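You operate a simulated robot arm through the tools that you are given. There is no shell and no other tool.

You are at the controls of a simulated robot arm. One attempt, no reset.

## Task
Thread, grip and oil the strip, slacken the loop, feed it twice.
Fine: orange slider to the line, blue lever to GRIP, bench oil button twice, loop to LOW, then the green lever. The other controls stay.
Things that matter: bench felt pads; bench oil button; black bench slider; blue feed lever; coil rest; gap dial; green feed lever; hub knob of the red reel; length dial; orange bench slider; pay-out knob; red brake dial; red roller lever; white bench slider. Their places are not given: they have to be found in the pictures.

The check looks at the end state, three seconds after you hand in, the way a careful person would. Anything else that was tipped, shoved, dropped, spilled or broken makes it a failure.

## Robot
A 6-joint arm with a two-finger gripper, fixed in place. Base frame: the origin is at the foot of the arm, x ahead of it, y to its left, z up. Lengths are in mm, angles in rad, forces in N, time in s.
Its first joint turns from -2.897 to 2.897 rad. Payload 3.43 kg.
The tool frame sits at the grasp point between the pads (the TCP): z along the fingers, y along the line on which they close. The tips reach 20 mm beyond it. The gripper opens to 190 mm. The gripper's body begins 248 mm behind the TCP.
Orientation is that of the tool frame in the base frame, as a unit quaternion [x, y, z, w]. With the fingers straight down and closing along the base's y, the tool's x points along the base's -x, its y along +y and its z along -z.

## Interface
- The arm moves only by the tool servo_tool. Its argument "targets" is a list of rows, each a list of 2 entries, a list of its own where there are three numbers: the shift along the tool's x, y, z in units of 200 mm (1.0 is 200 mm), then the turn, a rotation vector about the tool's x, y, z in units of 120 degrees (1.0 is 120 degrees). In form: [[[x, y, z], [wx, wy, wz]], ...]. A call has 1 to 20 rows; each row is the pose to reach, as a shift and turn from the pose commanded when the call began, along the tool's axes at that moment. "jaw" is the opening, from 0 (shut) to 1 (fully open), set as the call begins (left out, the last holds). A call with a number of a shift or a turn outside -1 to 1 is refused whole. Each row takes 0.2 s and may step no farther than 50 mm and 0.15 rad from the row before; otherwise, or with a gripper value out of range, the whole call is refused. Where a pose cannot be reached the arm comes as near as it can. A force on the tool above 70 N (or 10 N above the force at the start of the call, whichever is more), or a blocked arm, ends the call early, and 0.2 s more pass. Each finger travels about 45 mm/s and halts on what it meets, pressing with about 35 N; the grip force reading is that of the motor and also rises with nothing between the fingers. The clock runs only during rows and for 0.2 s after the last one: add rows that repeat a pose to give the fingers time. It gives the time, the measured TCP pose, the force on the tool (base axes), the opening and the grip force at its end, in the units of the frame above (readings bear some noise), with the torque about the TCP (base axes, N m) and any sound that the robot's microphone picked up.
- Cameras (640 x 400 px; columns grow to the right, rows downward): "scene" is fixed at [217.7, 649.7, 1704.3]; the picture's right is [-0.10, -0.99, 0.00], its down [-0.80, 0.08, -0.60] and it looks along [0.59, -0.06, -0.80] (base axes); focal length 304 px, centre (320, 200). "wrist" rides on the gripper at [71, -9, -288] in the tool frame; the picture's right is [0.12, 0.99, 0.00], its down [-0.96, 0.12, -0.25] and it looks along [-0.25, 0.03, 0.97] (tool axes); focal length 261 px, centre (320, 200).
- grab_frame(camera): a new picture of that camera. The clock stands still meanwhile.
- slide_trunk(by): slides the trunk up (or, below 0, down) by that many mm; the arm rides with it, the base frame stays. It gives what a move gives, with no picture.
- pixel_to_xyz(camera, pixels): for up to 12 pixels [column, row] of the newest picture of that camera ("zoom" is the newest enlarged one), the place [x, y, z] in the base frame of the surface seen there, good to about 3 mm. The clock stands still meanwhile.
- enlarge(camera, box): a new picture of the part [left, top, right, bottom] of that camera's present view, enlarged. The clock stands still meanwhile.
- job_done(): hands the job in; it is judged then, once.

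Unless the task says otherwise, let go and move clear before handing in.

The tools are called after "Call:" as a command line: name --argument value ..., lists and objects as JSON in quotes. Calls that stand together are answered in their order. servo_tool: Moves the arm, as the interface text tells. Its arguments: {"type":"object","properties":{"targets":{"type":"array"},"jaw":{"type":"number"}},"required":["targets"]} The other tools are called the same way: slide_trunk (by) slides the trunk up or down; grab_frame (camera) takes a picture; pixel_to_xyz (camera, pixels) gives the place of the surface under pixels of a picture; enlarge (camera, box) takes an enlarged picture of a part of a camera's view; job_done () hands the job in.

At the start:

```text
time_s: 0.0
position: [559.6, 385.8, 1382.2]
ee_rot: [0.001, 1.0, 0.001, 0.0]
ft_force: [0.3, 0.8, 0.3]
wrist_torque: [0.0, 0.01, 0.02]
opening: 189.9
grasp_force: 0.1
trunk travel left (down, up): [-227.0, 13.0]
```

scene: 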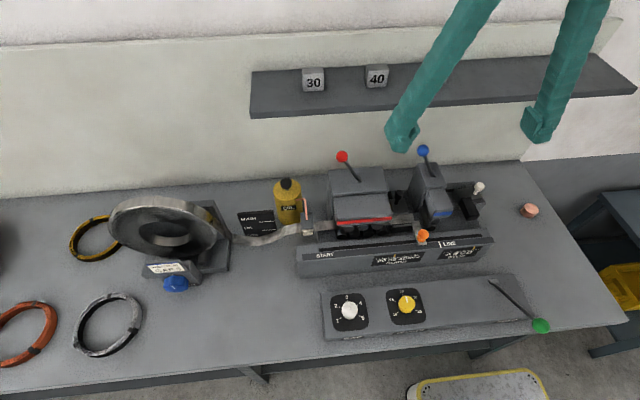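
wrist: 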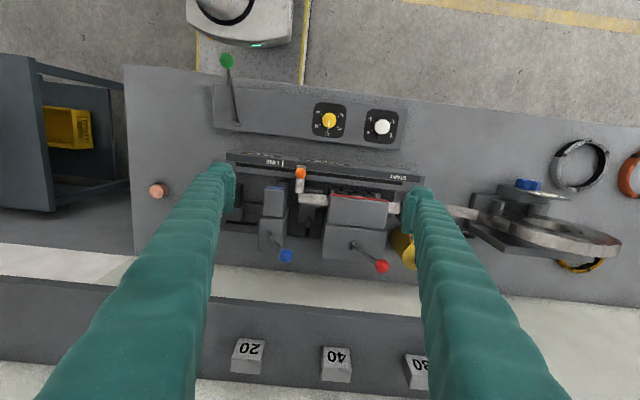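

The overview shows the bench: the red-knob lever near (342,157), the blue lever near (423,150), an orange slider near (422,237), a green lever near (540,326), two dials, and a blue knob on the reel near (175,283). I'll enlarge several parts to read the labels before moving.

Call:
enlarge --camera "scene" --box '[290, 130, 510, 270]'

Call:
enlarge --camera "scene" --box '[300, 250, 560, 350]'

Call:
enlarge --camera "scene" --box '[60, 170, 320, 320]'

Call:
enlarge --camera "wrist" --box '[220, 130, 430, 290]'

```text
2.86 times, centred on (400, 200) of scene
```

zoom: 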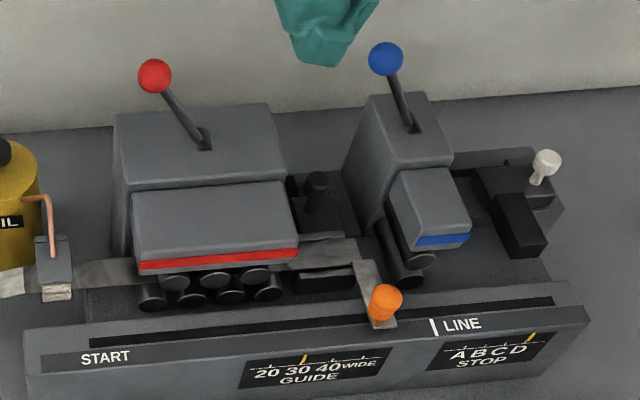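

```text
2.46 times, centred on (430, 300) of scene
```

zoom: 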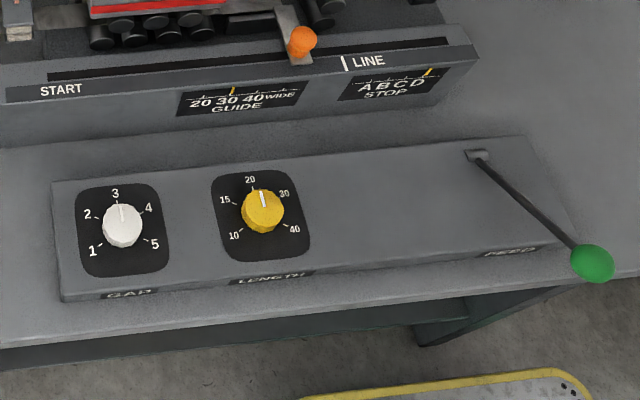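

```text
2.46 times, centred on (190, 245) of scene
```

zoom: 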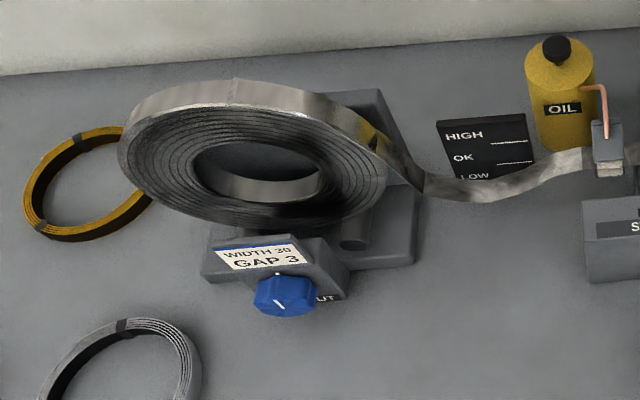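

```text
2.50 times, centred on (325, 210) of wrist
```

zoom: 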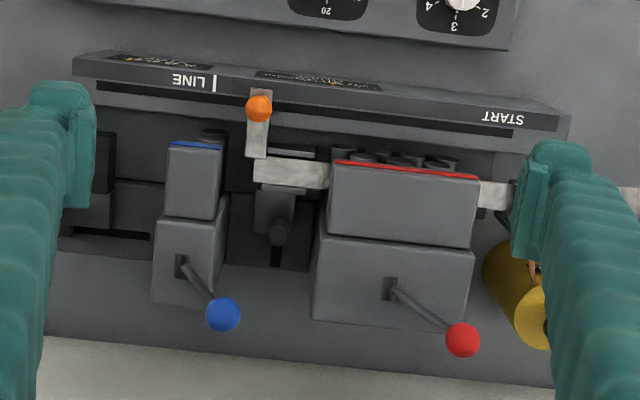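

The zoomed views show the LINE mark at about (447,243) in the scene, the orange knob to its left, and a PAY OUT knob at the reel with a HIGH/OK/LOW board. Next I'll measure the positions of the key parts.

Call:
grab_frame --camera "scene"

Call:
pixel_to_xyz --camera "scene" --pixels '[[422, 235], [438, 244], [317, 254], [423, 150], [432, 173], [342, 157], [285, 183], [540, 326], [492, 283], [175, 283], [349, 310], [407, 303]]'

Call:
pixel_to_xyz --camera "scene" --pixels '[[256, 222], [265, 240], [240, 240], [287, 210], [306, 215], [308, 230], [478, 187], [529, 210], [130, 210], [200, 230], [280, 300], [520, 280]]'

Call:
enlarge --camera "scene" --box '[230, 160, 330, 260]'

Call:
enlarge --camera "scene" --box '[390, 140, 490, 240]'

Call:
enlarge --camera "scene" --box '[140, 250, 220, 300]'

```text
taken
```

scene: 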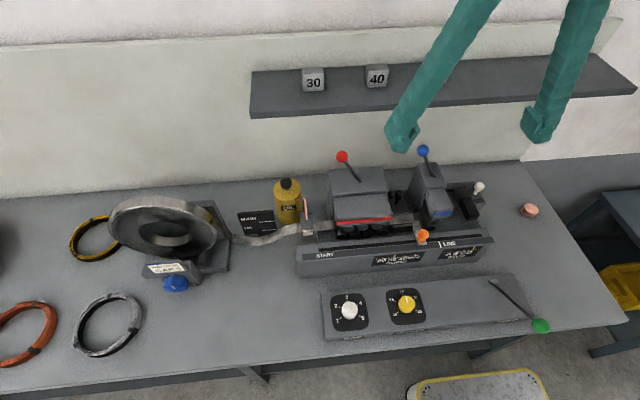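

```text
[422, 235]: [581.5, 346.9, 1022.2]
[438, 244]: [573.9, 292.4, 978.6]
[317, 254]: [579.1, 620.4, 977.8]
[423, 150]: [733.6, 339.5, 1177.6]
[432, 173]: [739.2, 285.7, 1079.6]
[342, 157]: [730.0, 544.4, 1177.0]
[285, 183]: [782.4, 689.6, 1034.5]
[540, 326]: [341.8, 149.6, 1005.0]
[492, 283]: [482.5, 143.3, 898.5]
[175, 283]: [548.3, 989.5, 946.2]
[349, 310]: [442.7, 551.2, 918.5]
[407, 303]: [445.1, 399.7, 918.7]
```

```text
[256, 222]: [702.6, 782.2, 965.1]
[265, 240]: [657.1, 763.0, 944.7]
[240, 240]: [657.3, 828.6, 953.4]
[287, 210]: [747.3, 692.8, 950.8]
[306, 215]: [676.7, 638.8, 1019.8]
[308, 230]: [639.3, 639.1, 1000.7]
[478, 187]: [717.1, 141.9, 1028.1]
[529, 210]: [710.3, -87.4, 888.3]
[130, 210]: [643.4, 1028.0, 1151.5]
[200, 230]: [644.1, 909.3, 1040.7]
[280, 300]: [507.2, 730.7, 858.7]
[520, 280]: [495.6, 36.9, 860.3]
```

```text
4.00 times, centred on (280, 210) of scene
```

zoom: 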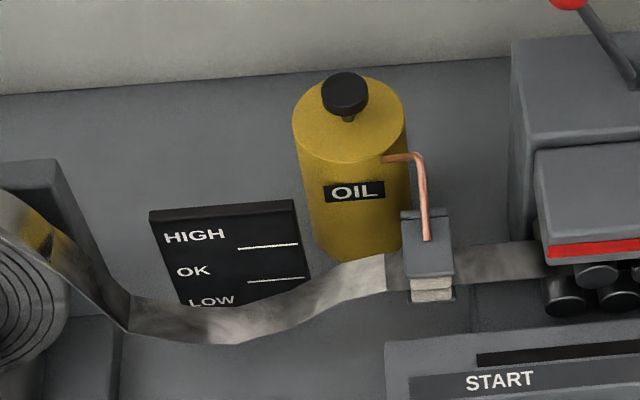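

```text
4.00 times, centred on (440, 190) of scene
```

zoom: 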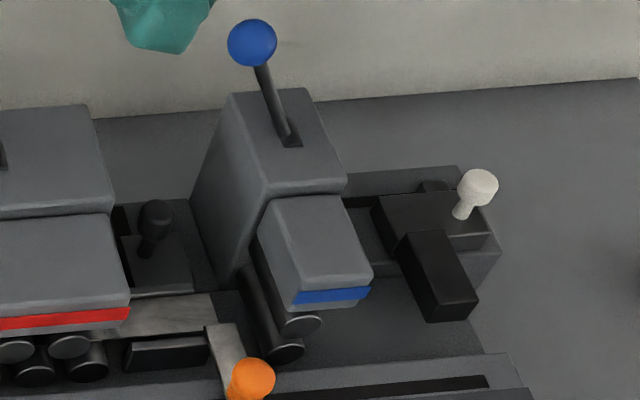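

```text
8.00 times, centred on (180, 275) of scene
```

zoom: 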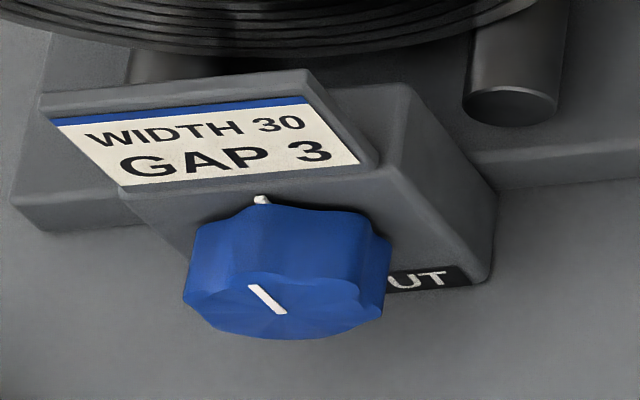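

The blue lever's labels aren't visible yet, and the pay-out knob is far out at about (548,989,946). I'll zoom in more for the GRIP label and the green lever's surroundings.

Call:
enlarge --camera "scene" --box '[400, 150, 460, 190]'

Call:
enlarge --camera "wrist" --box '[225, 180, 325, 280]'

Call:
enlarge --camera "wrist" --box '[430, 130, 640, 290]'

Call:
enlarge --camera "wrist" --box '[180, 0, 420, 180]'

Call:
enlarge --camera "scene" --box '[470, 265, 560, 345]'

```text
10.00 times, centred on (430, 170) of scene
```

zoom: 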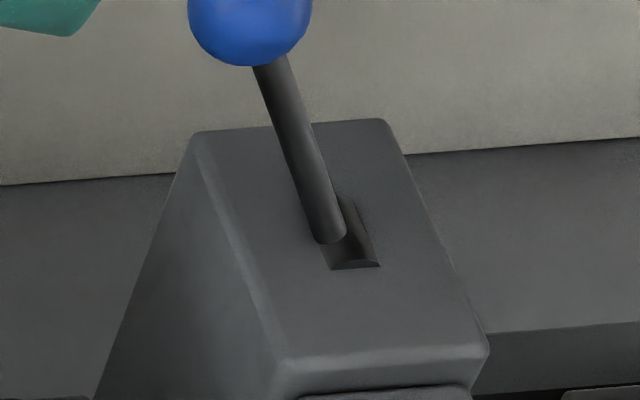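

```text
4.00 times, centred on (275, 230) of wrist
```

zoom: 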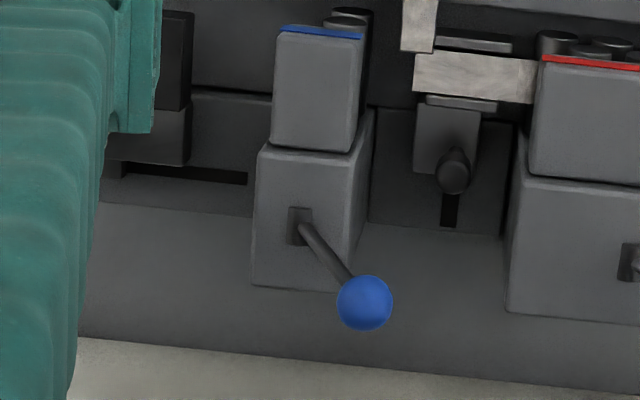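

```text
2.50 times, centred on (535, 210) of wrist
```

zoom: 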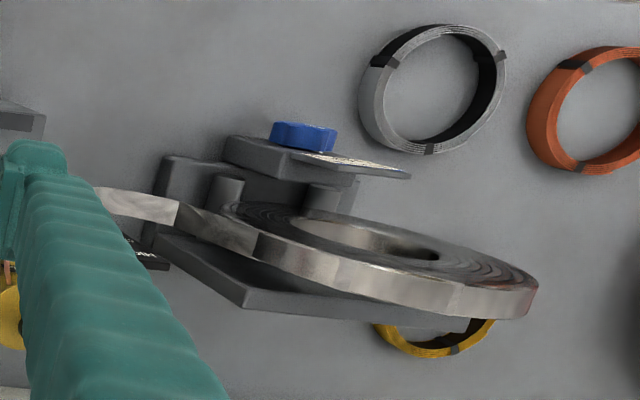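

```text
2.22 times, centred on (300, 90) of wrist
```

zoom: 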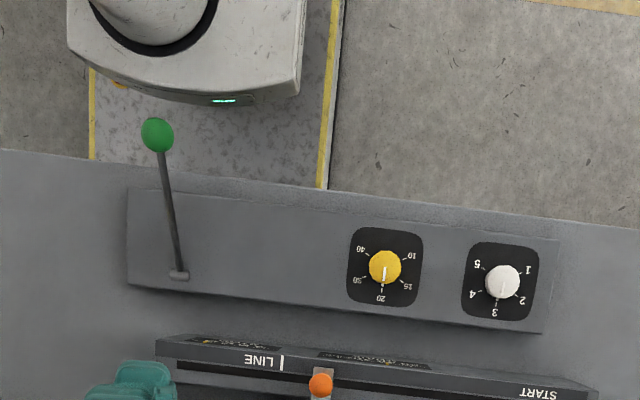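

```text
5.00 times, centred on (515, 305) of scene
```

zoom: 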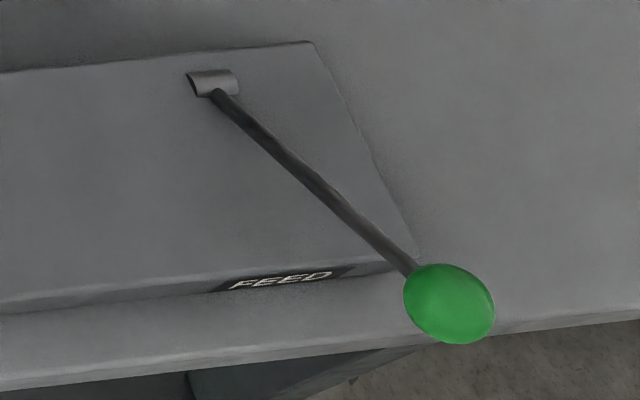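

The blue lever's slot appears to run front-to-back, roughly at (433,175) in the scene. I'll measure points along the lever rods and slots, and on the machine housings.

Call:
enlarge --camera "scene" --box '[400, 140, 480, 190]'

Call:
pixel_to_xyz --camera "scene" --pixels '[[423, 151], [427, 160], [430, 167], [432, 172], [435, 176], [421, 165], [437, 163], [447, 187], [429, 187], [343, 158], [351, 169], [358, 179]]'

Call:
pixel_to_xyz --camera "scene" --pixels '[[489, 281], [497, 288], [505, 294], [520, 308], [530, 317], [540, 325], [544, 330], [325, 293], [332, 336], [540, 300], [470, 300], [600, 325]]'

Call:
pixel_to_xyz --camera "scene" --pixels '[[286, 180], [290, 186], [286, 192], [303, 202], [306, 228], [270, 222], [244, 224], [240, 237], [262, 244], [285, 232], [230, 240], [440, 241]]'

Call:
pixel_to_xyz --camera "scene" --pixels '[[174, 278], [178, 288], [166, 284], [187, 282], [165, 268], [150, 266], [190, 268], [200, 270], [205, 280], [150, 278], [140, 275], [180, 290]]'

```text
8.00 times, centred on (440, 165) of scene
```

zoom: 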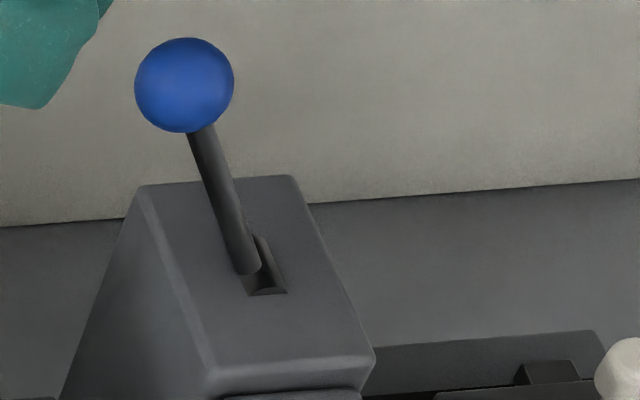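

```text
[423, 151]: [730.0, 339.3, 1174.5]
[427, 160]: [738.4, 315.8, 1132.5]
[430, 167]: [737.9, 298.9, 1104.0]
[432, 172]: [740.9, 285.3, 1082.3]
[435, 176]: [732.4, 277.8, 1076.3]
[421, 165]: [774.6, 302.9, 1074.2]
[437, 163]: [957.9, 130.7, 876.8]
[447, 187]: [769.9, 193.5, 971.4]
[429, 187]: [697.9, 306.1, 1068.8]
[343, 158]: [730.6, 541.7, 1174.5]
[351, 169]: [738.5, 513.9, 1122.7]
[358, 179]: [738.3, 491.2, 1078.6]
```

```text
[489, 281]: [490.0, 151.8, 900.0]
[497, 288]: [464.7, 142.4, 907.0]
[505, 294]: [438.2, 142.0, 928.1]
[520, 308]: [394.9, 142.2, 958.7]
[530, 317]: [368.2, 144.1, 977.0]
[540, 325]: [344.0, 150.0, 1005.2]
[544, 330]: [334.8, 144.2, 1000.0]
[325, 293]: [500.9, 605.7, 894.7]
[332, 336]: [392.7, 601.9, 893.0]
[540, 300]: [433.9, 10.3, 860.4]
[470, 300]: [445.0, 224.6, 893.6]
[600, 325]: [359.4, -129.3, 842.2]
```

```text
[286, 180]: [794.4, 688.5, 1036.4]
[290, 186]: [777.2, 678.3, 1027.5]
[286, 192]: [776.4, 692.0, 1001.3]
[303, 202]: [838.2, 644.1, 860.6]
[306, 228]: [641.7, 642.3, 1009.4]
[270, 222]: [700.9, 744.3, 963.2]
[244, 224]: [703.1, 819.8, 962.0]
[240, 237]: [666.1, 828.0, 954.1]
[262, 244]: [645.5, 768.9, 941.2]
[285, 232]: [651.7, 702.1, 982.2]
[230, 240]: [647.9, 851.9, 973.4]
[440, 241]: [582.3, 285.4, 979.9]
```

```text
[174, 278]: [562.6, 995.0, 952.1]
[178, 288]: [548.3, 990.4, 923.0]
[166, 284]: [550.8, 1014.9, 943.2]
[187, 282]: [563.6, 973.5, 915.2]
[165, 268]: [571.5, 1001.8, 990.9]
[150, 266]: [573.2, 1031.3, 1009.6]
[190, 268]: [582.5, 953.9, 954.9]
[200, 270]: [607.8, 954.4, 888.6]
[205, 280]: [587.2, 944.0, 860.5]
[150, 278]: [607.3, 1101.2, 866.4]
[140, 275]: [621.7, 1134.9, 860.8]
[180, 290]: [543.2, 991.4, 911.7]
```

The rods show both roller levers lean toward +y by about 30°, with the blue ball at about (734,340,1177) and its slot near (737,283,1078). I see no GRIP label yet, so I'll tilt the wrist to look at the machine from the front.

Call:
servo_tool --targets '[[[0.06, -0.06, 0.05], [0, -0.055, 0]], [[0.13, -0.12, 0.1], [0, -0.11, 0]], [[0.2, -0.19, 0.15], [0, -0.165, 0]], [[0.27, -0.25, 0.2], [0, -0.22, 0]], [[0.34, -0.31, 0.25], [0, -0.275, 0]], [[0.4, -0.38, 0.3], [0, -0.334, 0]]]'

Call:
grab_frame --camera "wrist"

Call:
grab_frame --camera "scene"

```text
time_s: 1.4
position: [482.4, 310.6, 1320.9]
ee_rot: [0.0, 0.939, 0.002, 0.343]
ft_force: [0.3, 1.5, -0.3]
wrist_torque: [-0.14, -0.01, -0.08]
opening: 190.1
grasp_force: 0.1
trunk travel left (down, up): [-227.0, 13.0]
```

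```text
taken
```

wrist: 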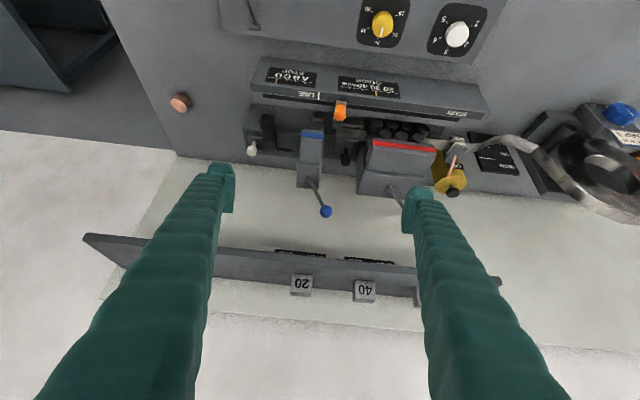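

```text
taken
```

scene: 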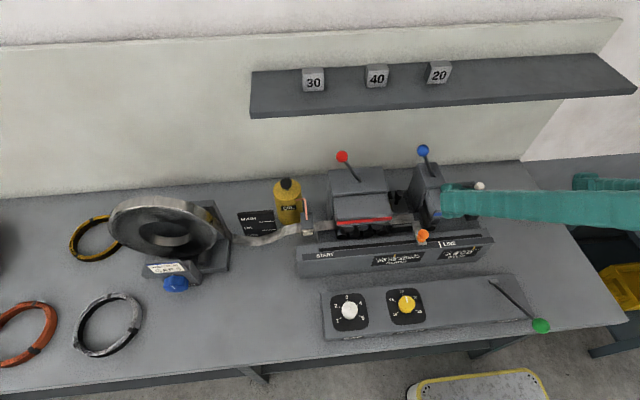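

In the wrist picture, black label plates appear on the wall near (300,253) and (370,260), behind the shelf edge. I'll zoom in on those and on the lever.

Call:
enlarge --camera "wrist" --box '[240, 230, 440, 310]'

Call:
enlarge --camera "wrist" --box '[240, 80, 400, 220]'

Call:
enlarge --camera "wrist" --box '[430, 90, 640, 220]'

```text
3.20 times, centred on (340, 270) of wrist
```

zoom: 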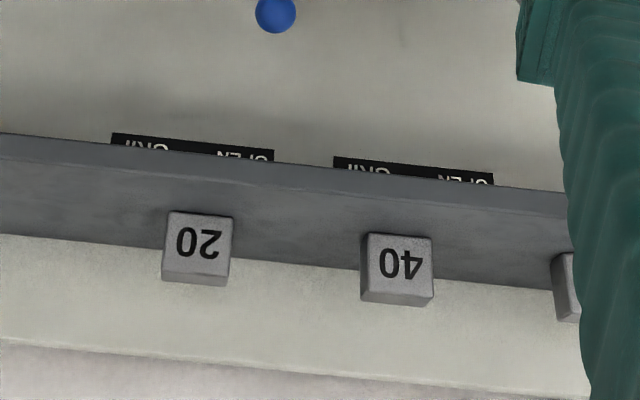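

```text
2.86 times, centred on (320, 150) of wrist
```

zoom: 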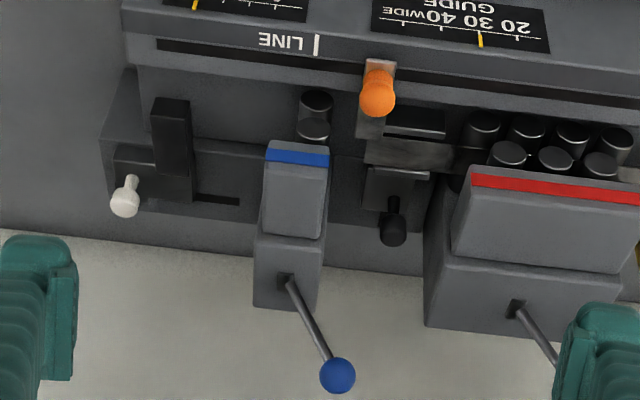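

```text
3.05 times, centred on (535, 155) of wrist
```

zoom: 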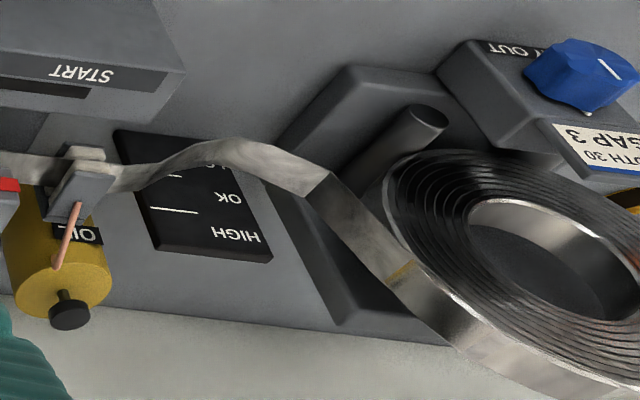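

The wall plates appear to read OPEN on the +y side and GRIP on the −y side for each lever. I'll measure the slider, the LINE mark and the blue box front from these pictures before the first move.

Call:
enlarge --camera "scene" --box '[400, 210, 480, 260]'

Call:
pixel_to_xyz --camera "zoom" --pixels '[[183, 205], [183, 180], [160, 205], [205, 205], [185, 240], [170, 150], [312, 270], [316, 290], [307, 250], [300, 235], [330, 20], [150, 60]]'

Call:
enlarge --camera "wrist" --box '[290, 85, 370, 135]'

Call:
pixel_to_xyz --camera "wrist" --pixels '[[340, 112], [318, 97], [341, 120], [335, 112], [346, 112], [312, 135], [299, 135], [323, 135], [313, 150], [298, 180], [326, 211], [312, 186]]'

```text
8.00 times, centred on (440, 235) of scene
```

zoom: 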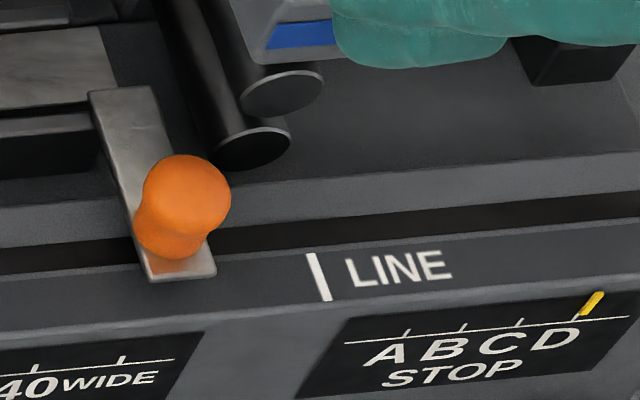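

```text
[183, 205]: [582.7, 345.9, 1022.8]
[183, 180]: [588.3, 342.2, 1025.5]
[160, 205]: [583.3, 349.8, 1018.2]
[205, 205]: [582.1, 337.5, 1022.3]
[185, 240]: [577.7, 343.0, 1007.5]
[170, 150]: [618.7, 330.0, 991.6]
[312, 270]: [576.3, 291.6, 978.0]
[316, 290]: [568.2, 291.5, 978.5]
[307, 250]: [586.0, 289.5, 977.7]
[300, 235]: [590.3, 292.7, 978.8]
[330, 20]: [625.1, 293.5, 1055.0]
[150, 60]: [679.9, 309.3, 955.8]
```

```text
8.00 times, centred on (330, 110) of wrist
```

zoom: 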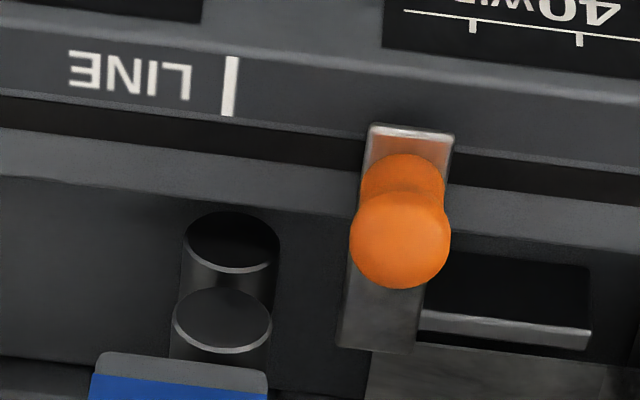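

```text
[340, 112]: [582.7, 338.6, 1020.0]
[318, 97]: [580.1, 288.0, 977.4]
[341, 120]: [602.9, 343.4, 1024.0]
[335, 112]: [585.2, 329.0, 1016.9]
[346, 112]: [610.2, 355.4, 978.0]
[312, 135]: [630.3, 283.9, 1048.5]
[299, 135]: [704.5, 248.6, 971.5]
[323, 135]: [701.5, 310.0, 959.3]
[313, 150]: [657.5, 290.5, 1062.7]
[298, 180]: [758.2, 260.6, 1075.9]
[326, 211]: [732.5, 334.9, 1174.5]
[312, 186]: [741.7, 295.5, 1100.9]
```

The orange knob's ball is centred near (589,342,1012), and the LINE bar is at y≈290 (zoom pixel (312,270) gives y=291.6). I'll bring the tool back to vertical above the knob with the jaws partly closed.

Call:
servo_tool --targets '[[[0.001, 0.022, 0.11], [0, 0.048, 0]], [[0.002, 0.045, 0.22], [0, 0.096, 0]], [[0.003, 0.067, 0.33], [0, 0.143, 0]], [[0.004, 0.09, 0.45], [0, 0.191, 0]], [[0.005, 0.112, 0.56], [0, 0.239, 0]], [[0.006, 0.135, 0.67], [0, 0.286, 0]], [[0.007, 0.157, 0.785], [0, 0.334, 0]], [[0.007, 0.157, 0.785], [0, 0.334, 0]]]' --jaw 0.35

Call:
grab_frame --camera "wrist"

Call:
grab_frame --camera "scene"

```text
time_s: 3.2
position: [581.5, 341.4, 1202.9]
ee_rot: [0.001, 1.0, 0.001, -0.002]
ft_force: [0.1, -0.3, -1.7]
wrist_torque: [-0.08, 0.06, 0.07]
opening: 66.4
grasp_force: 0.1
trunk travel left (down, up): [-227.0, 13.0]
```

```text
taken
```

wrist: 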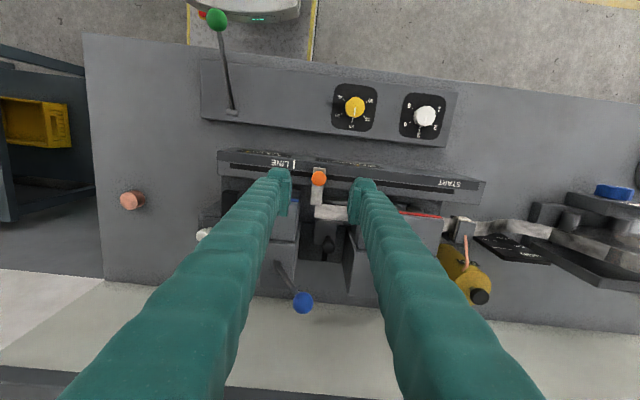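

```text
taken
```

scene: 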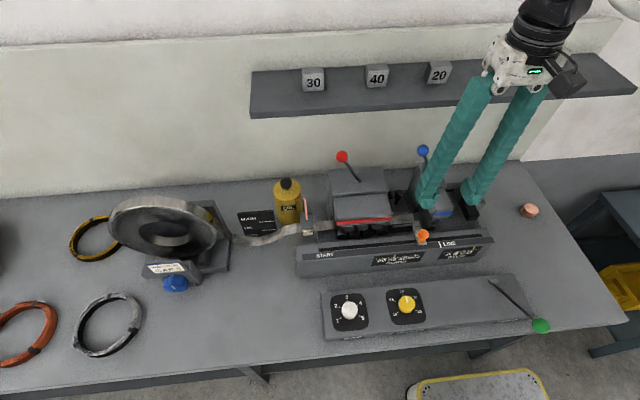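

The wrist view shows the orange knob at (319,178) centred between the fingers, which are open to 66 mm. I'll descend to z≈1022 to straddle it.

Call:
servo_tool --targets '[[[0, 0, 0.225], [0, 0, 0]], [[0, 0, 0.45], [0, 0, 0]], [[0, 0, 0.675], [0, 0, 0]], [[0, 0, 0.8], [0, 0, 0]], [[0, 0, 0.9], [0, 0, 0]]]'

Call:
enlarge --camera "scene" --box '[380, 170, 500, 260]'

Call:
enlarge --camera "wrist" --box '[250, 110, 390, 210]'

```text
time_s: 4.4
position: [577.1, 341.6, 1024.0]
ee_rot: [0.001, 1.0, 0.002, 0.001]
ft_force: [0.6, 0.3, 0.4]
wrist_torque: [0.01, -0.04, 0.02]
opening: 66.9
grasp_force: 0.1
trunk travel left (down, up): [-227.0, 13.0]
```

```text
4.44 times, centred on (440, 215) of scene
```

zoom: 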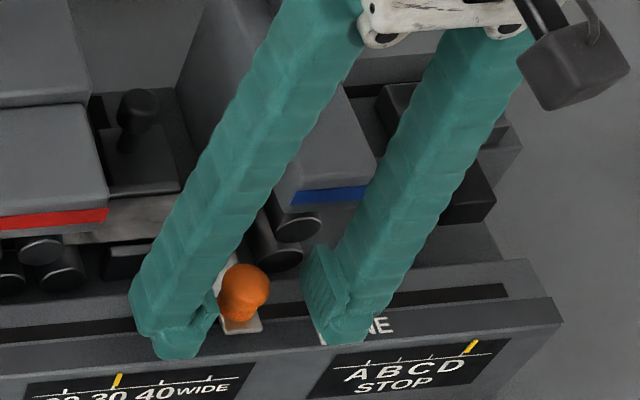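

```text
4.00 times, centred on (320, 160) of wrist
```

zoom: 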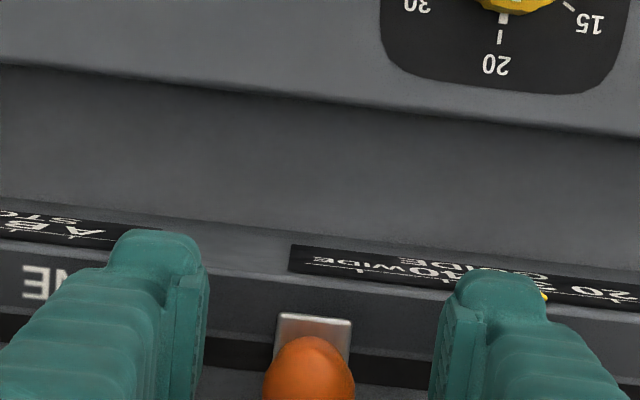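

The fingers straddle the orange knob with no contact force, and x reads 577, a little short of the ball's centre. I'll shift 8 mm forward and close on it.

Call:
servo_tool --targets '[[[-0.04, 0, 0.02], [0, 0, 0]], [[-0.04, 0, 0.02], [0, 0, 0]]]'

Call:
servo_tool --targets '[[[0, 0, 0], [0, 0, 0]], [[0, 0, 0], [0, 0, 0]], [[0, 0, 0], [0, 0, 0]], [[0, 0, 0], [0, 0, 0]], [[0, 0, 0], [0, 0, 0]]]' --jaw 0.05

Call:
enlarge --camera "scene" --box '[380, 170, 500, 260]'

Call:
enlarge --camera "wrist" --box '[250, 110, 390, 210]'

```text
time_s: 5.0
position: [586.4, 341.2, 1019.4]
ee_rot: [0.001, 1.0, 0.002, 0.0]
ft_force: [0.0, 0.2, -0.9]
wrist_torque: [0.02, 0.03, 0.0]
opening: 66.4
grasp_force: 0.1
trunk travel left (down, up): [-227.0, 13.0]
```

```text
time_s: 6.2
position: [586.2, 342.1, 1019.6]
ee_rot: [0.001, 1.0, 0.002, -0.001]
ft_force: [-0.1, 0.3, -0.8]
wrist_torque: [-0.01, -0.02, 0.01]
opening: 26.1
grasp_force: 44.8
trunk travel left (down, up): [-227.0, 13.0]
```

```text
4.44 times, centred on (440, 215) of scene
```

zoom: 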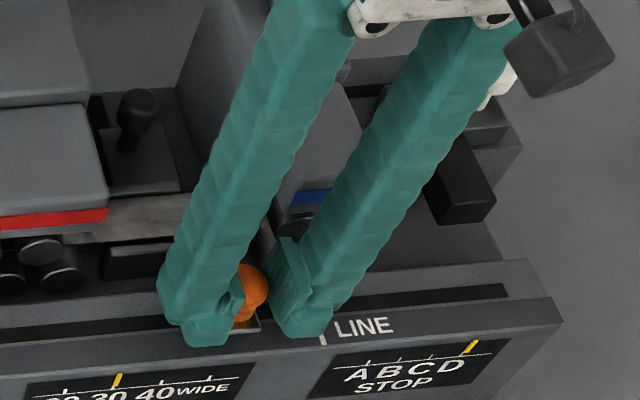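

```text
4.00 times, centred on (320, 160) of wrist
```

zoom: 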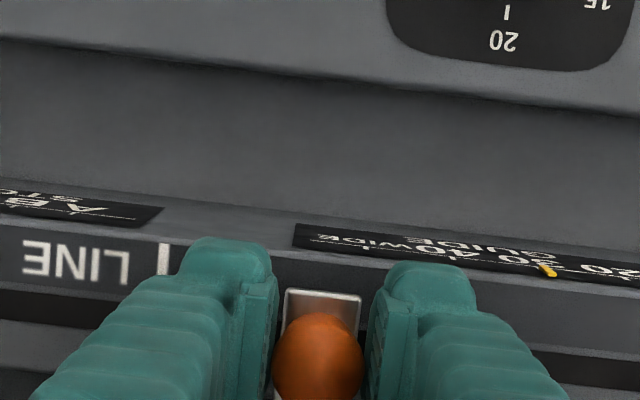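

The jaws stopped at 26.1 mm with 44.8 N, so the orange knob is held at y≈342. I'll slide it −52 mm toward the LINE bar at y≈290.

Call:
servo_tool --targets '[[[0, -0.05, 0], [0, 0, 0]], [[0, -0.1, 0], [0, 0, 0]], [[0, -0.15, 0], [0, 0, 0]], [[0, -0.2, 0], [0, 0, 0]], [[0, -0.24, 0], [0, 0, 0]], [[0, -0.258, 0], [0, 0, 0]], [[0, -0.258, 0], [0, 0, 0]]]'

Call:
enlarge --camera "scene" --box '[380, 170, 500, 260]'

Call:
enlarge --camera "wrist" --box '[250, 110, 390, 210]'

```text
time_s: 7.8
position: [586.2, 288.8, 1017.9]
ee_rot: [0.001, 1.0, 0.001, 0.0]
ft_force: [0.0, -1.1, 12.2]
wrist_torque: [-0.04, -0.17, -0.01]
opening: 25.8
grasp_force: 45.3
trunk travel left (down, up): [-227.0, 13.0]
```

```text
4.44 times, centred on (440, 215) of scene
```

zoom: 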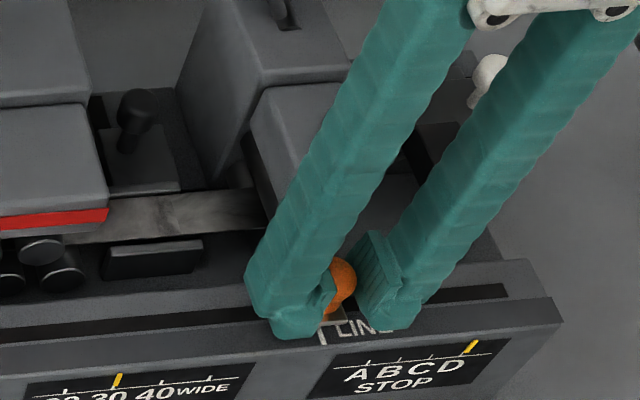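

```text
4.00 times, centred on (320, 160) of wrist
```

zoom: 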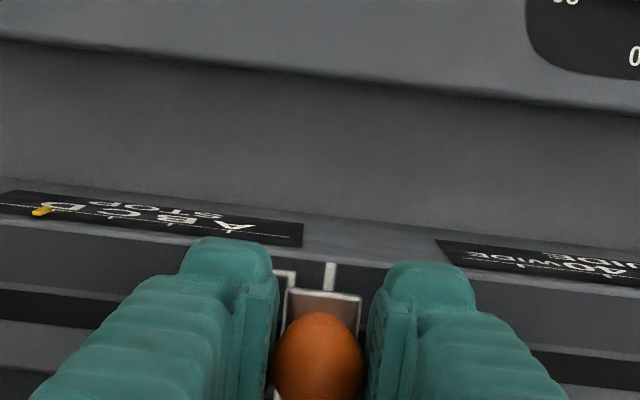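

The strip followed the clip under the blue rollers; in the wrist zoom the plate centre (322) is about 1 mm past the LINE bar (327–333). I'll nudge it back +1.2 mm, then open the jaws.

Call:
servo_tool --targets '[[[0, 0.006, 0], [0, 0, 0]], [[0, 0.006, 0], [0, 0, 0]]]'

Call:
servo_tool --targets '[[[0, 0, 0], [0, 0, 0]], [[0, 0, 0], [0, 0, 0]], [[0, 0, 0], [0, 0, 0]]]' --jaw 0.28

Call:
enlarge --camera "wrist" --box '[250, 110, 390, 210]'

Call:
enlarge --camera "scene" --box '[380, 170, 500, 260]'

```text
time_s: 8.4
position: [586.4, 289.8, 1017.5]
ee_rot: [0.0, 1.0, 0.001, 0.001]
ft_force: [4.1, -1.1, 7.7]
wrist_torque: [0.0, -0.19, -0.04]
opening: 26.0
grasp_force: 45.3
trunk travel left (down, up): [-227.0, 13.0]
```

```text
time_s: 9.2
position: [586.2, 289.6, 1018.4]
ee_rot: [0.001, 1.0, 0.001, -0.001]
ft_force: [-0.2, -0.4, -0.1]
wrist_torque: [0.02, -0.01, 0.0]
opening: 53.3
grasp_force: 0.0
trunk travel left (down, up): [-227.0, 13.0]
```

```text
4.00 times, centred on (320, 160) of wrist
```

zoom: 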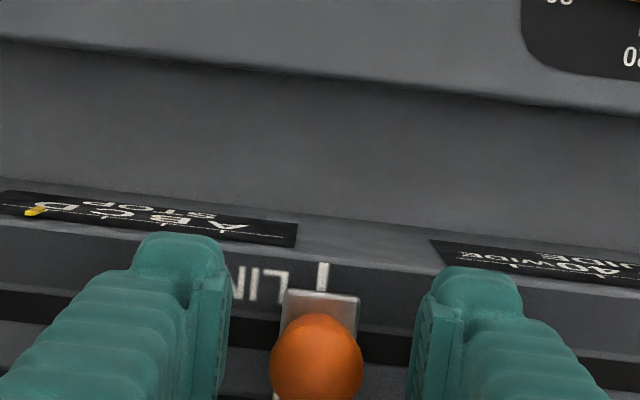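

```text
4.44 times, centred on (440, 215) of scene
```

zoom: 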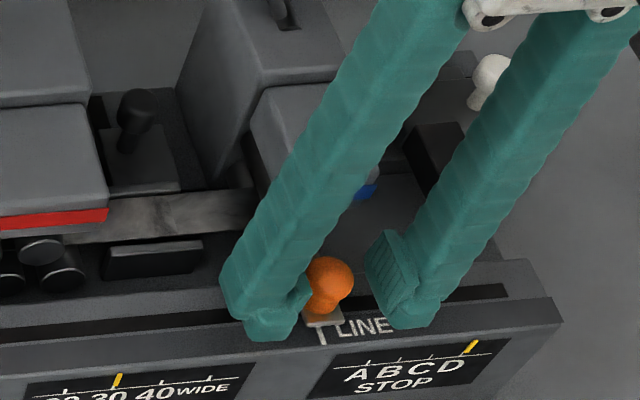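

The plate is now aligned with the LINE bar (320 vs 322 in the wrist zoom). I'll rise straight up clear of the knob, then check the shelf's position before going to the blue lever.

Call:
servo_tool --targets '[[[0, 0, -0.2], [0, 0, 0]], [[0, 0, -0.4], [0, 0, 0]], [[0, 0, -0.6], [0, 0, 0]], [[0, 0, -0.8], [0, 0, 0]], [[0, 0, -1.0], [0, 0, 0]]]'

Call:
grab_frame --camera "scene"

Call:
pixel_to_xyz --camera "scene" --pixels '[[300, 110], [300, 90], [300, 70], [420, 105], [420, 85], [550, 85], [313, 80], [377, 75], [423, 151], [421, 175], [355, 140], [290, 187]]'

Call:
enlarge --camera "scene" --box '[220, 170, 460, 270]'

```text
time_s: 10.4
position: [588.1, 289.7, 1221.0]
ee_rot: [0.001, 1.0, 0.001, 0.0]
ft_force: [-0.5, -0.4, -0.2]
wrist_torque: [-0.01, 0.0, 0.0]
opening: 52.7
grasp_force: 0.0
trunk travel left (down, up): [-227.0, 13.0]
```

```text
taken
```

scene: 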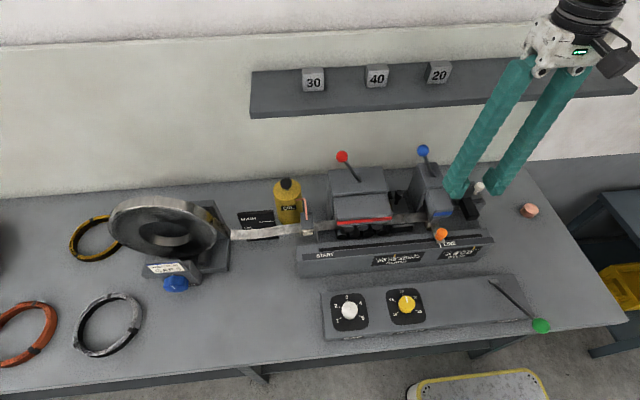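

```text
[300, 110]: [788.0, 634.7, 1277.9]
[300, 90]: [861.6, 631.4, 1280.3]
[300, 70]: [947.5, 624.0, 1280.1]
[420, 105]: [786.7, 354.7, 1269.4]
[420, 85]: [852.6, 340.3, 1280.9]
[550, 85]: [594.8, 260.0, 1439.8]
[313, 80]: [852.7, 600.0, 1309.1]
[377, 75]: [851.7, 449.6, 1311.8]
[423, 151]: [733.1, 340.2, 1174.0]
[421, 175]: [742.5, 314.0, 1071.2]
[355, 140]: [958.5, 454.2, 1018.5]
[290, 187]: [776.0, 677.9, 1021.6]
```

```text
2.67 times, centred on (340, 220) of scene
```

zoom: 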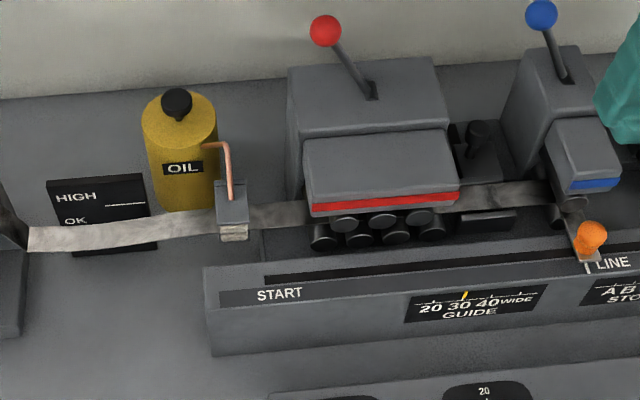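

The strip is now threaded and the loop has risen near HIGH. The shelf's front edge is at x≈785, z≈1270, above the lever and the oil button, so I'll work with the tool tilted forward about 0.5 rad, jaws closed, to the +y side of the blue ball.

Call:
servo_tool --targets '[[[-0.052, 0.105, -0.029], [0, -0.0478, 0]], [[-0.104, 0.21, -0.058], [0, -0.0955, 0]], [[-0.156, 0.315, -0.087], [0, -0.1432, 0]], [[-0.208, 0.42, -0.116], [0, -0.191, 0]], [[-0.26, 0.525, -0.145], [0, -0.2387, 0]], [[-0.26, 0.525, -0.145], [0, -0.2387, 0]]]' --jaw 0

Call:
servo_tool --targets '[[[-0.06, 0, 0.15], [0, 0, 0]], [[-0.115, 0, 0.3], [0, 0, 0]], [[-0.17, 0, 0.45], [0, 0, 0]], [[-0.229, 0, 0.603], [0, 0, 0]], [[-0.229, 0, 0.603], [0, 0, 0]]]'

Call:
grab_frame --camera "scene"

Call:
grab_frame --camera "wrist"

Call:
enlarge --camera "scene" --box '[360, 110, 500, 210]'

```text
time_s: 11.8
position: [639.5, 395.3, 1247.8]
ee_rot: [0.001, 0.969, 0.001, 0.248]
ft_force: [0.0, 0.4, -0.2]
wrist_torque: [-0.04, 0.01, 0.03]
opening: 0.2
grasp_force: 34.6
trunk travel left (down, up): [-227.0, 13.0]
```

```text
time_s: 13.0
position: [736.1, 395.4, 1160.5]
ee_rot: [0.001, 0.969, 0.002, 0.248]
ft_force: [0.2, 0.1, 0.0]
wrist_torque: [0.0, -0.01, -0.01]
opening: 0.1
grasp_force: 34.3
trunk travel left (down, up): [-227.0, 13.0]
```

```text
taken
```

scene: 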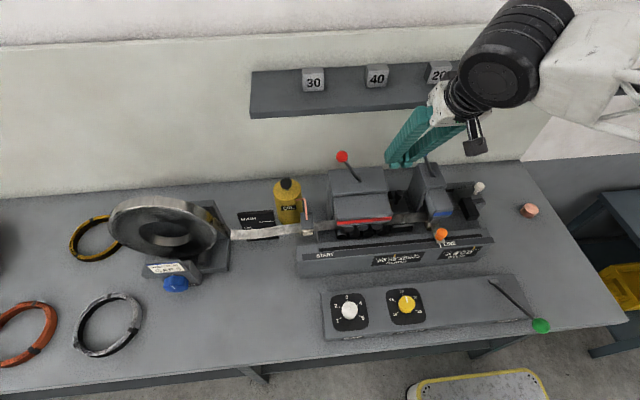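

```text
taken
```

wrist: 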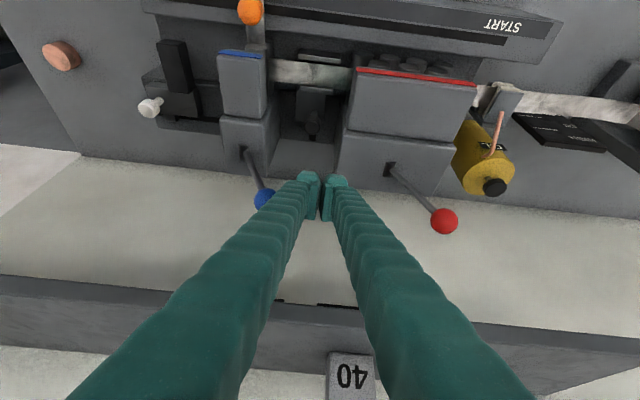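

```text
4.00 times, centred on (430, 160) of scene
```

zoom: 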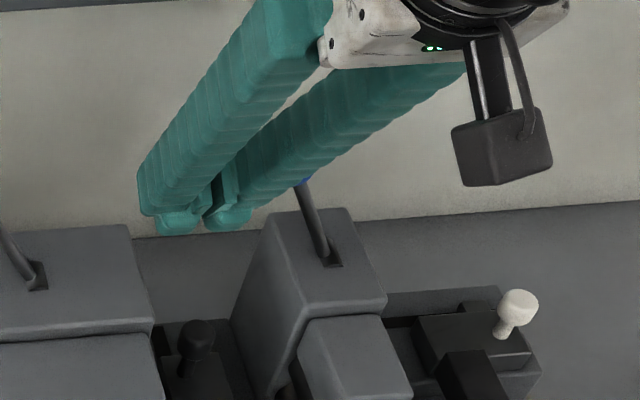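

Closed fingers are at (308–337,178) in the wrist view and the blue ball is at (265,198), on their −y side with a gap. I'll push toward −y in small steps while watching the force.

Call:
servo_tool --targets '[[[0, -0.1, 0], [0, 0, 0]], [[0, -0.2, 0], [0, 0, 0]], [[0, -0.28, 0], [0, 0, 0]], [[0, -0.34, 0], [0, 0, 0]], [[0, -0.4, 0], [0, 0, 0]], [[0, -0.45, 0], [0, 0, 0]]]'

Call:
grab_frame --camera "wrist"

Call:
enlarge --camera "scene" --box '[360, 110, 500, 210]'

```text
time_s: 14.4
position: [735.3, 305.8, 1162.5]
ee_rot: [0.0, 0.969, 0.001, 0.248]
ft_force: [-0.2, 0.0, 0.0]
wrist_torque: [-0.03, -0.03, -0.01]
opening: 0.0
grasp_force: 34.4
trunk travel left (down, up): [-227.0, 13.0]
```

```text
taken
```

wrist: 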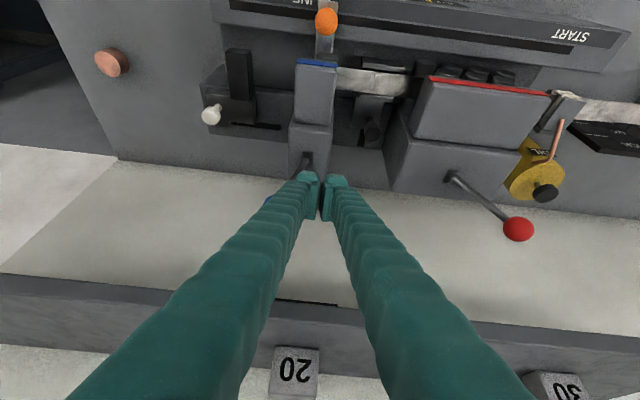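

```text
4.00 times, centred on (430, 160) of scene
```

zoom: 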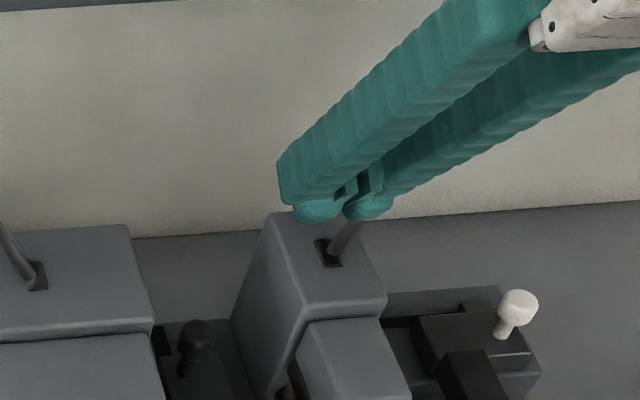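

The lever rod at (345,235) in the scene zoom now leans toward −y and the force is zero, so it seems to have snapped over. I'll back off and look.

Call:
servo_tool --targets '[[[0, 0.15, 0], [0, 0, 0]], [[0, 0.3, 0], [0, 0, 0]], [[0, 0.45, 0], [0, 0, 0]]]'

Call:
grab_frame --camera "wrist"

Call:
enlarge --camera "scene" --box '[360, 110, 500, 210]'

Call:
enlarge --camera "wrist" --box '[180, 50, 340, 310]'

```text
time_s: 15.2
position: [736.6, 397.0, 1164.1]
ee_rot: [0.001, 0.969, 0.001, 0.248]
ft_force: [0.7, -0.2, -0.6]
wrist_torque: [0.05, 0.0, 0.03]
opening: 0.0
grasp_force: 33.8
trunk travel left (down, up): [-227.0, 13.0]
```

```text
taken
```

wrist: 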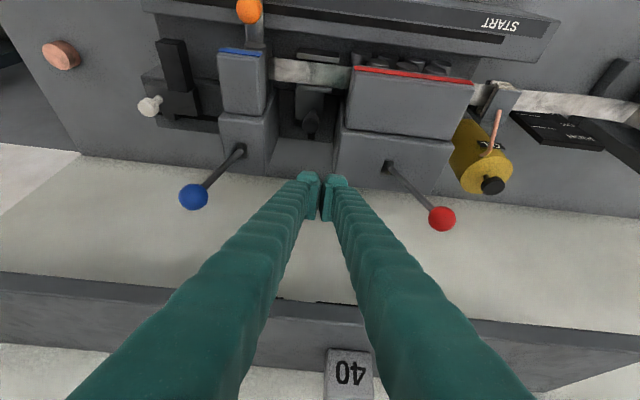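

```text
4.00 times, centred on (430, 160) of scene
```

zoom: 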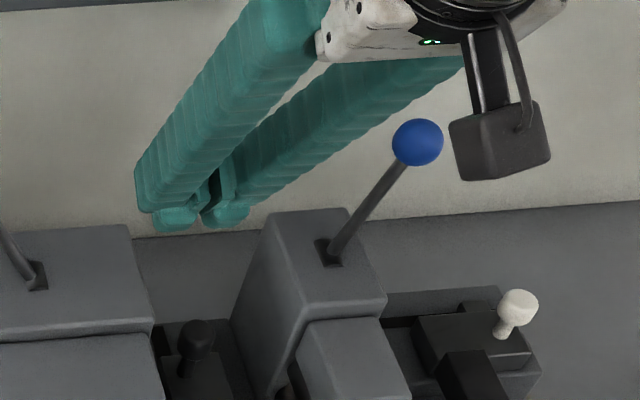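

```text
1.54 times, centred on (260, 180) of wrist
```

zoom: 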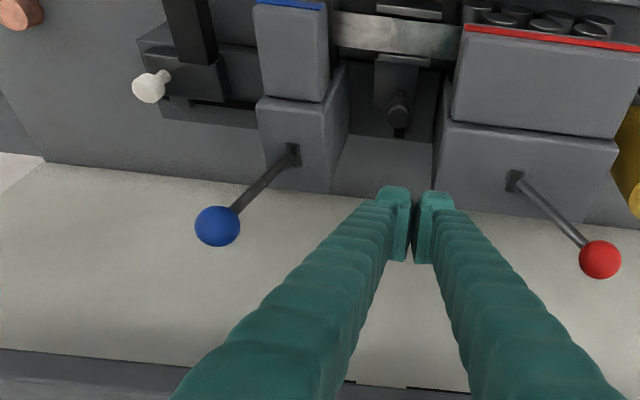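

The blue ball is now on the −y side, at (193,196) in the wrist view. I'll measure its tilt and read the wall labels to make sure this is GRIP.

Call:
pixel_to_xyz --camera "wrist" --pixels '[[193, 196], [205, 187], [220, 172], [235, 157], [240, 150], [442, 218], [425, 203], [405, 182], [394, 170]]'

Call:
enlarge --camera "wrist" --box '[220, 280, 400, 330]'

Call:
enlarge --camera "scene" --box '[400, 180, 480, 250]'

```text
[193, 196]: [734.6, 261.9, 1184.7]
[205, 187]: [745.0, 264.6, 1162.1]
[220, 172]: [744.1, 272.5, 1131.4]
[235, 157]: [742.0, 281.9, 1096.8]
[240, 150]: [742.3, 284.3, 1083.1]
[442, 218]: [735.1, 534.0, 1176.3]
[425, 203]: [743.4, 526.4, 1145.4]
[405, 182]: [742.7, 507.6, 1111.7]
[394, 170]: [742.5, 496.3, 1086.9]
```

```text
3.56 times, centred on (310, 305) of wrist
```

zoom: 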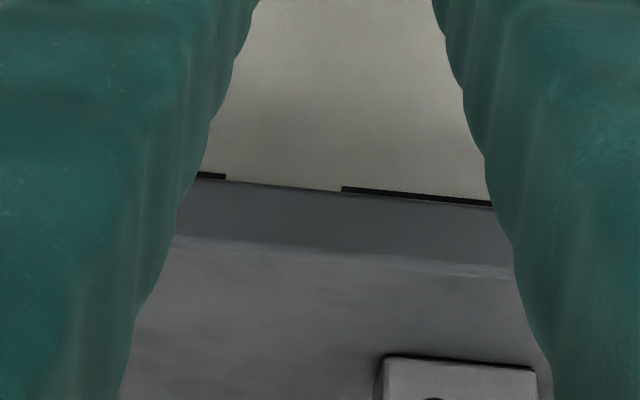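

```text
5.71 times, centred on (440, 215) of scene
```

zoom: 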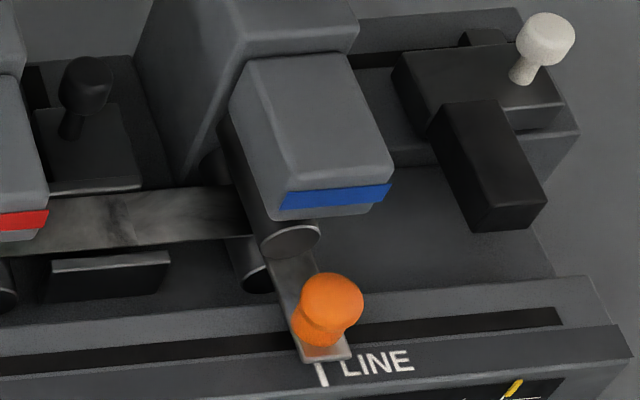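

The blue rod now leans only about 14° toward −y (it began about 31° the other way), so it may not be at its end yet. Before pushing further I'll retreat and look horizontally at the wall labels under the shelf.

Call:
servo_tool --targets '[[[0.073, 0, -0.1025], [0, 0, 0]], [[0.146, 0, -0.205], [0, -0.06, 0]], [[0.22, 0, -0.3075], [0, -0.12, 0]], [[0.293, 0, -0.41], [0, -0.18, 0]], [[0.366, 0, -0.5125], [0, -0.24, 0]], [[0.439, 0, -0.615], [0, -0.3, 0]], [[0.439, 0, -0.615], [0, -0.334, 0]]]'

Call:
servo_tool --targets '[[[0, 0, 0], [0, 0, 0]], [[0, 0, 0], [0, 0, 0]], [[0, 0, 0], [0, 0, 0]], [[0, 0, 0], [0, 0, 0]], [[0, 0, 0], [0, 0, 0]], [[0, 0, 0], [0, 0, 0]], [[0, 0, 0], [0, 0, 0]], [[0, 0, 0], [0, 0, 0]], [[0, 0, 0], [0, 0, 0]], [[0, 0, 0], [0, 0, 0]]]' --jaw 1

Call:
grab_frame --camera "wrist"

Call:
grab_frame --camera "scene"

```text
time_s: 16.8
position: [600.5, 395.4, 1232.3]
ee_rot: [0.001, 0.825, 0.001, 0.565]
ft_force: [0.0, 0.2, -0.2]
wrist_torque: [-0.01, 0.02, 0.05]
opening: 0.0
grasp_force: 34.1
trunk travel left (down, up): [-227.0, 13.0]
```

```text
time_s: 19.0
position: [600.8, 396.1, 1229.1]
ee_rot: [0.001, 0.826, 0.0, 0.564]
ft_force: [0.3, 0.2, 0.3]
wrist_torque: [0.01, 0.01, -0.01]
opening: 189.8
grasp_force: 0.0
trunk travel left (down, up): [-227.0, 13.0]
```

```text
taken
```

wrist: 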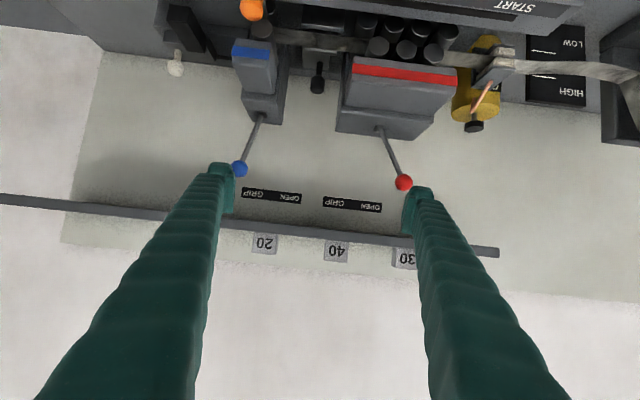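

```text
taken
```

scene: 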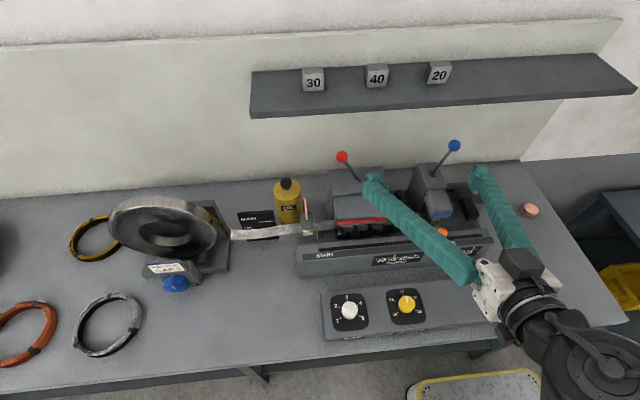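

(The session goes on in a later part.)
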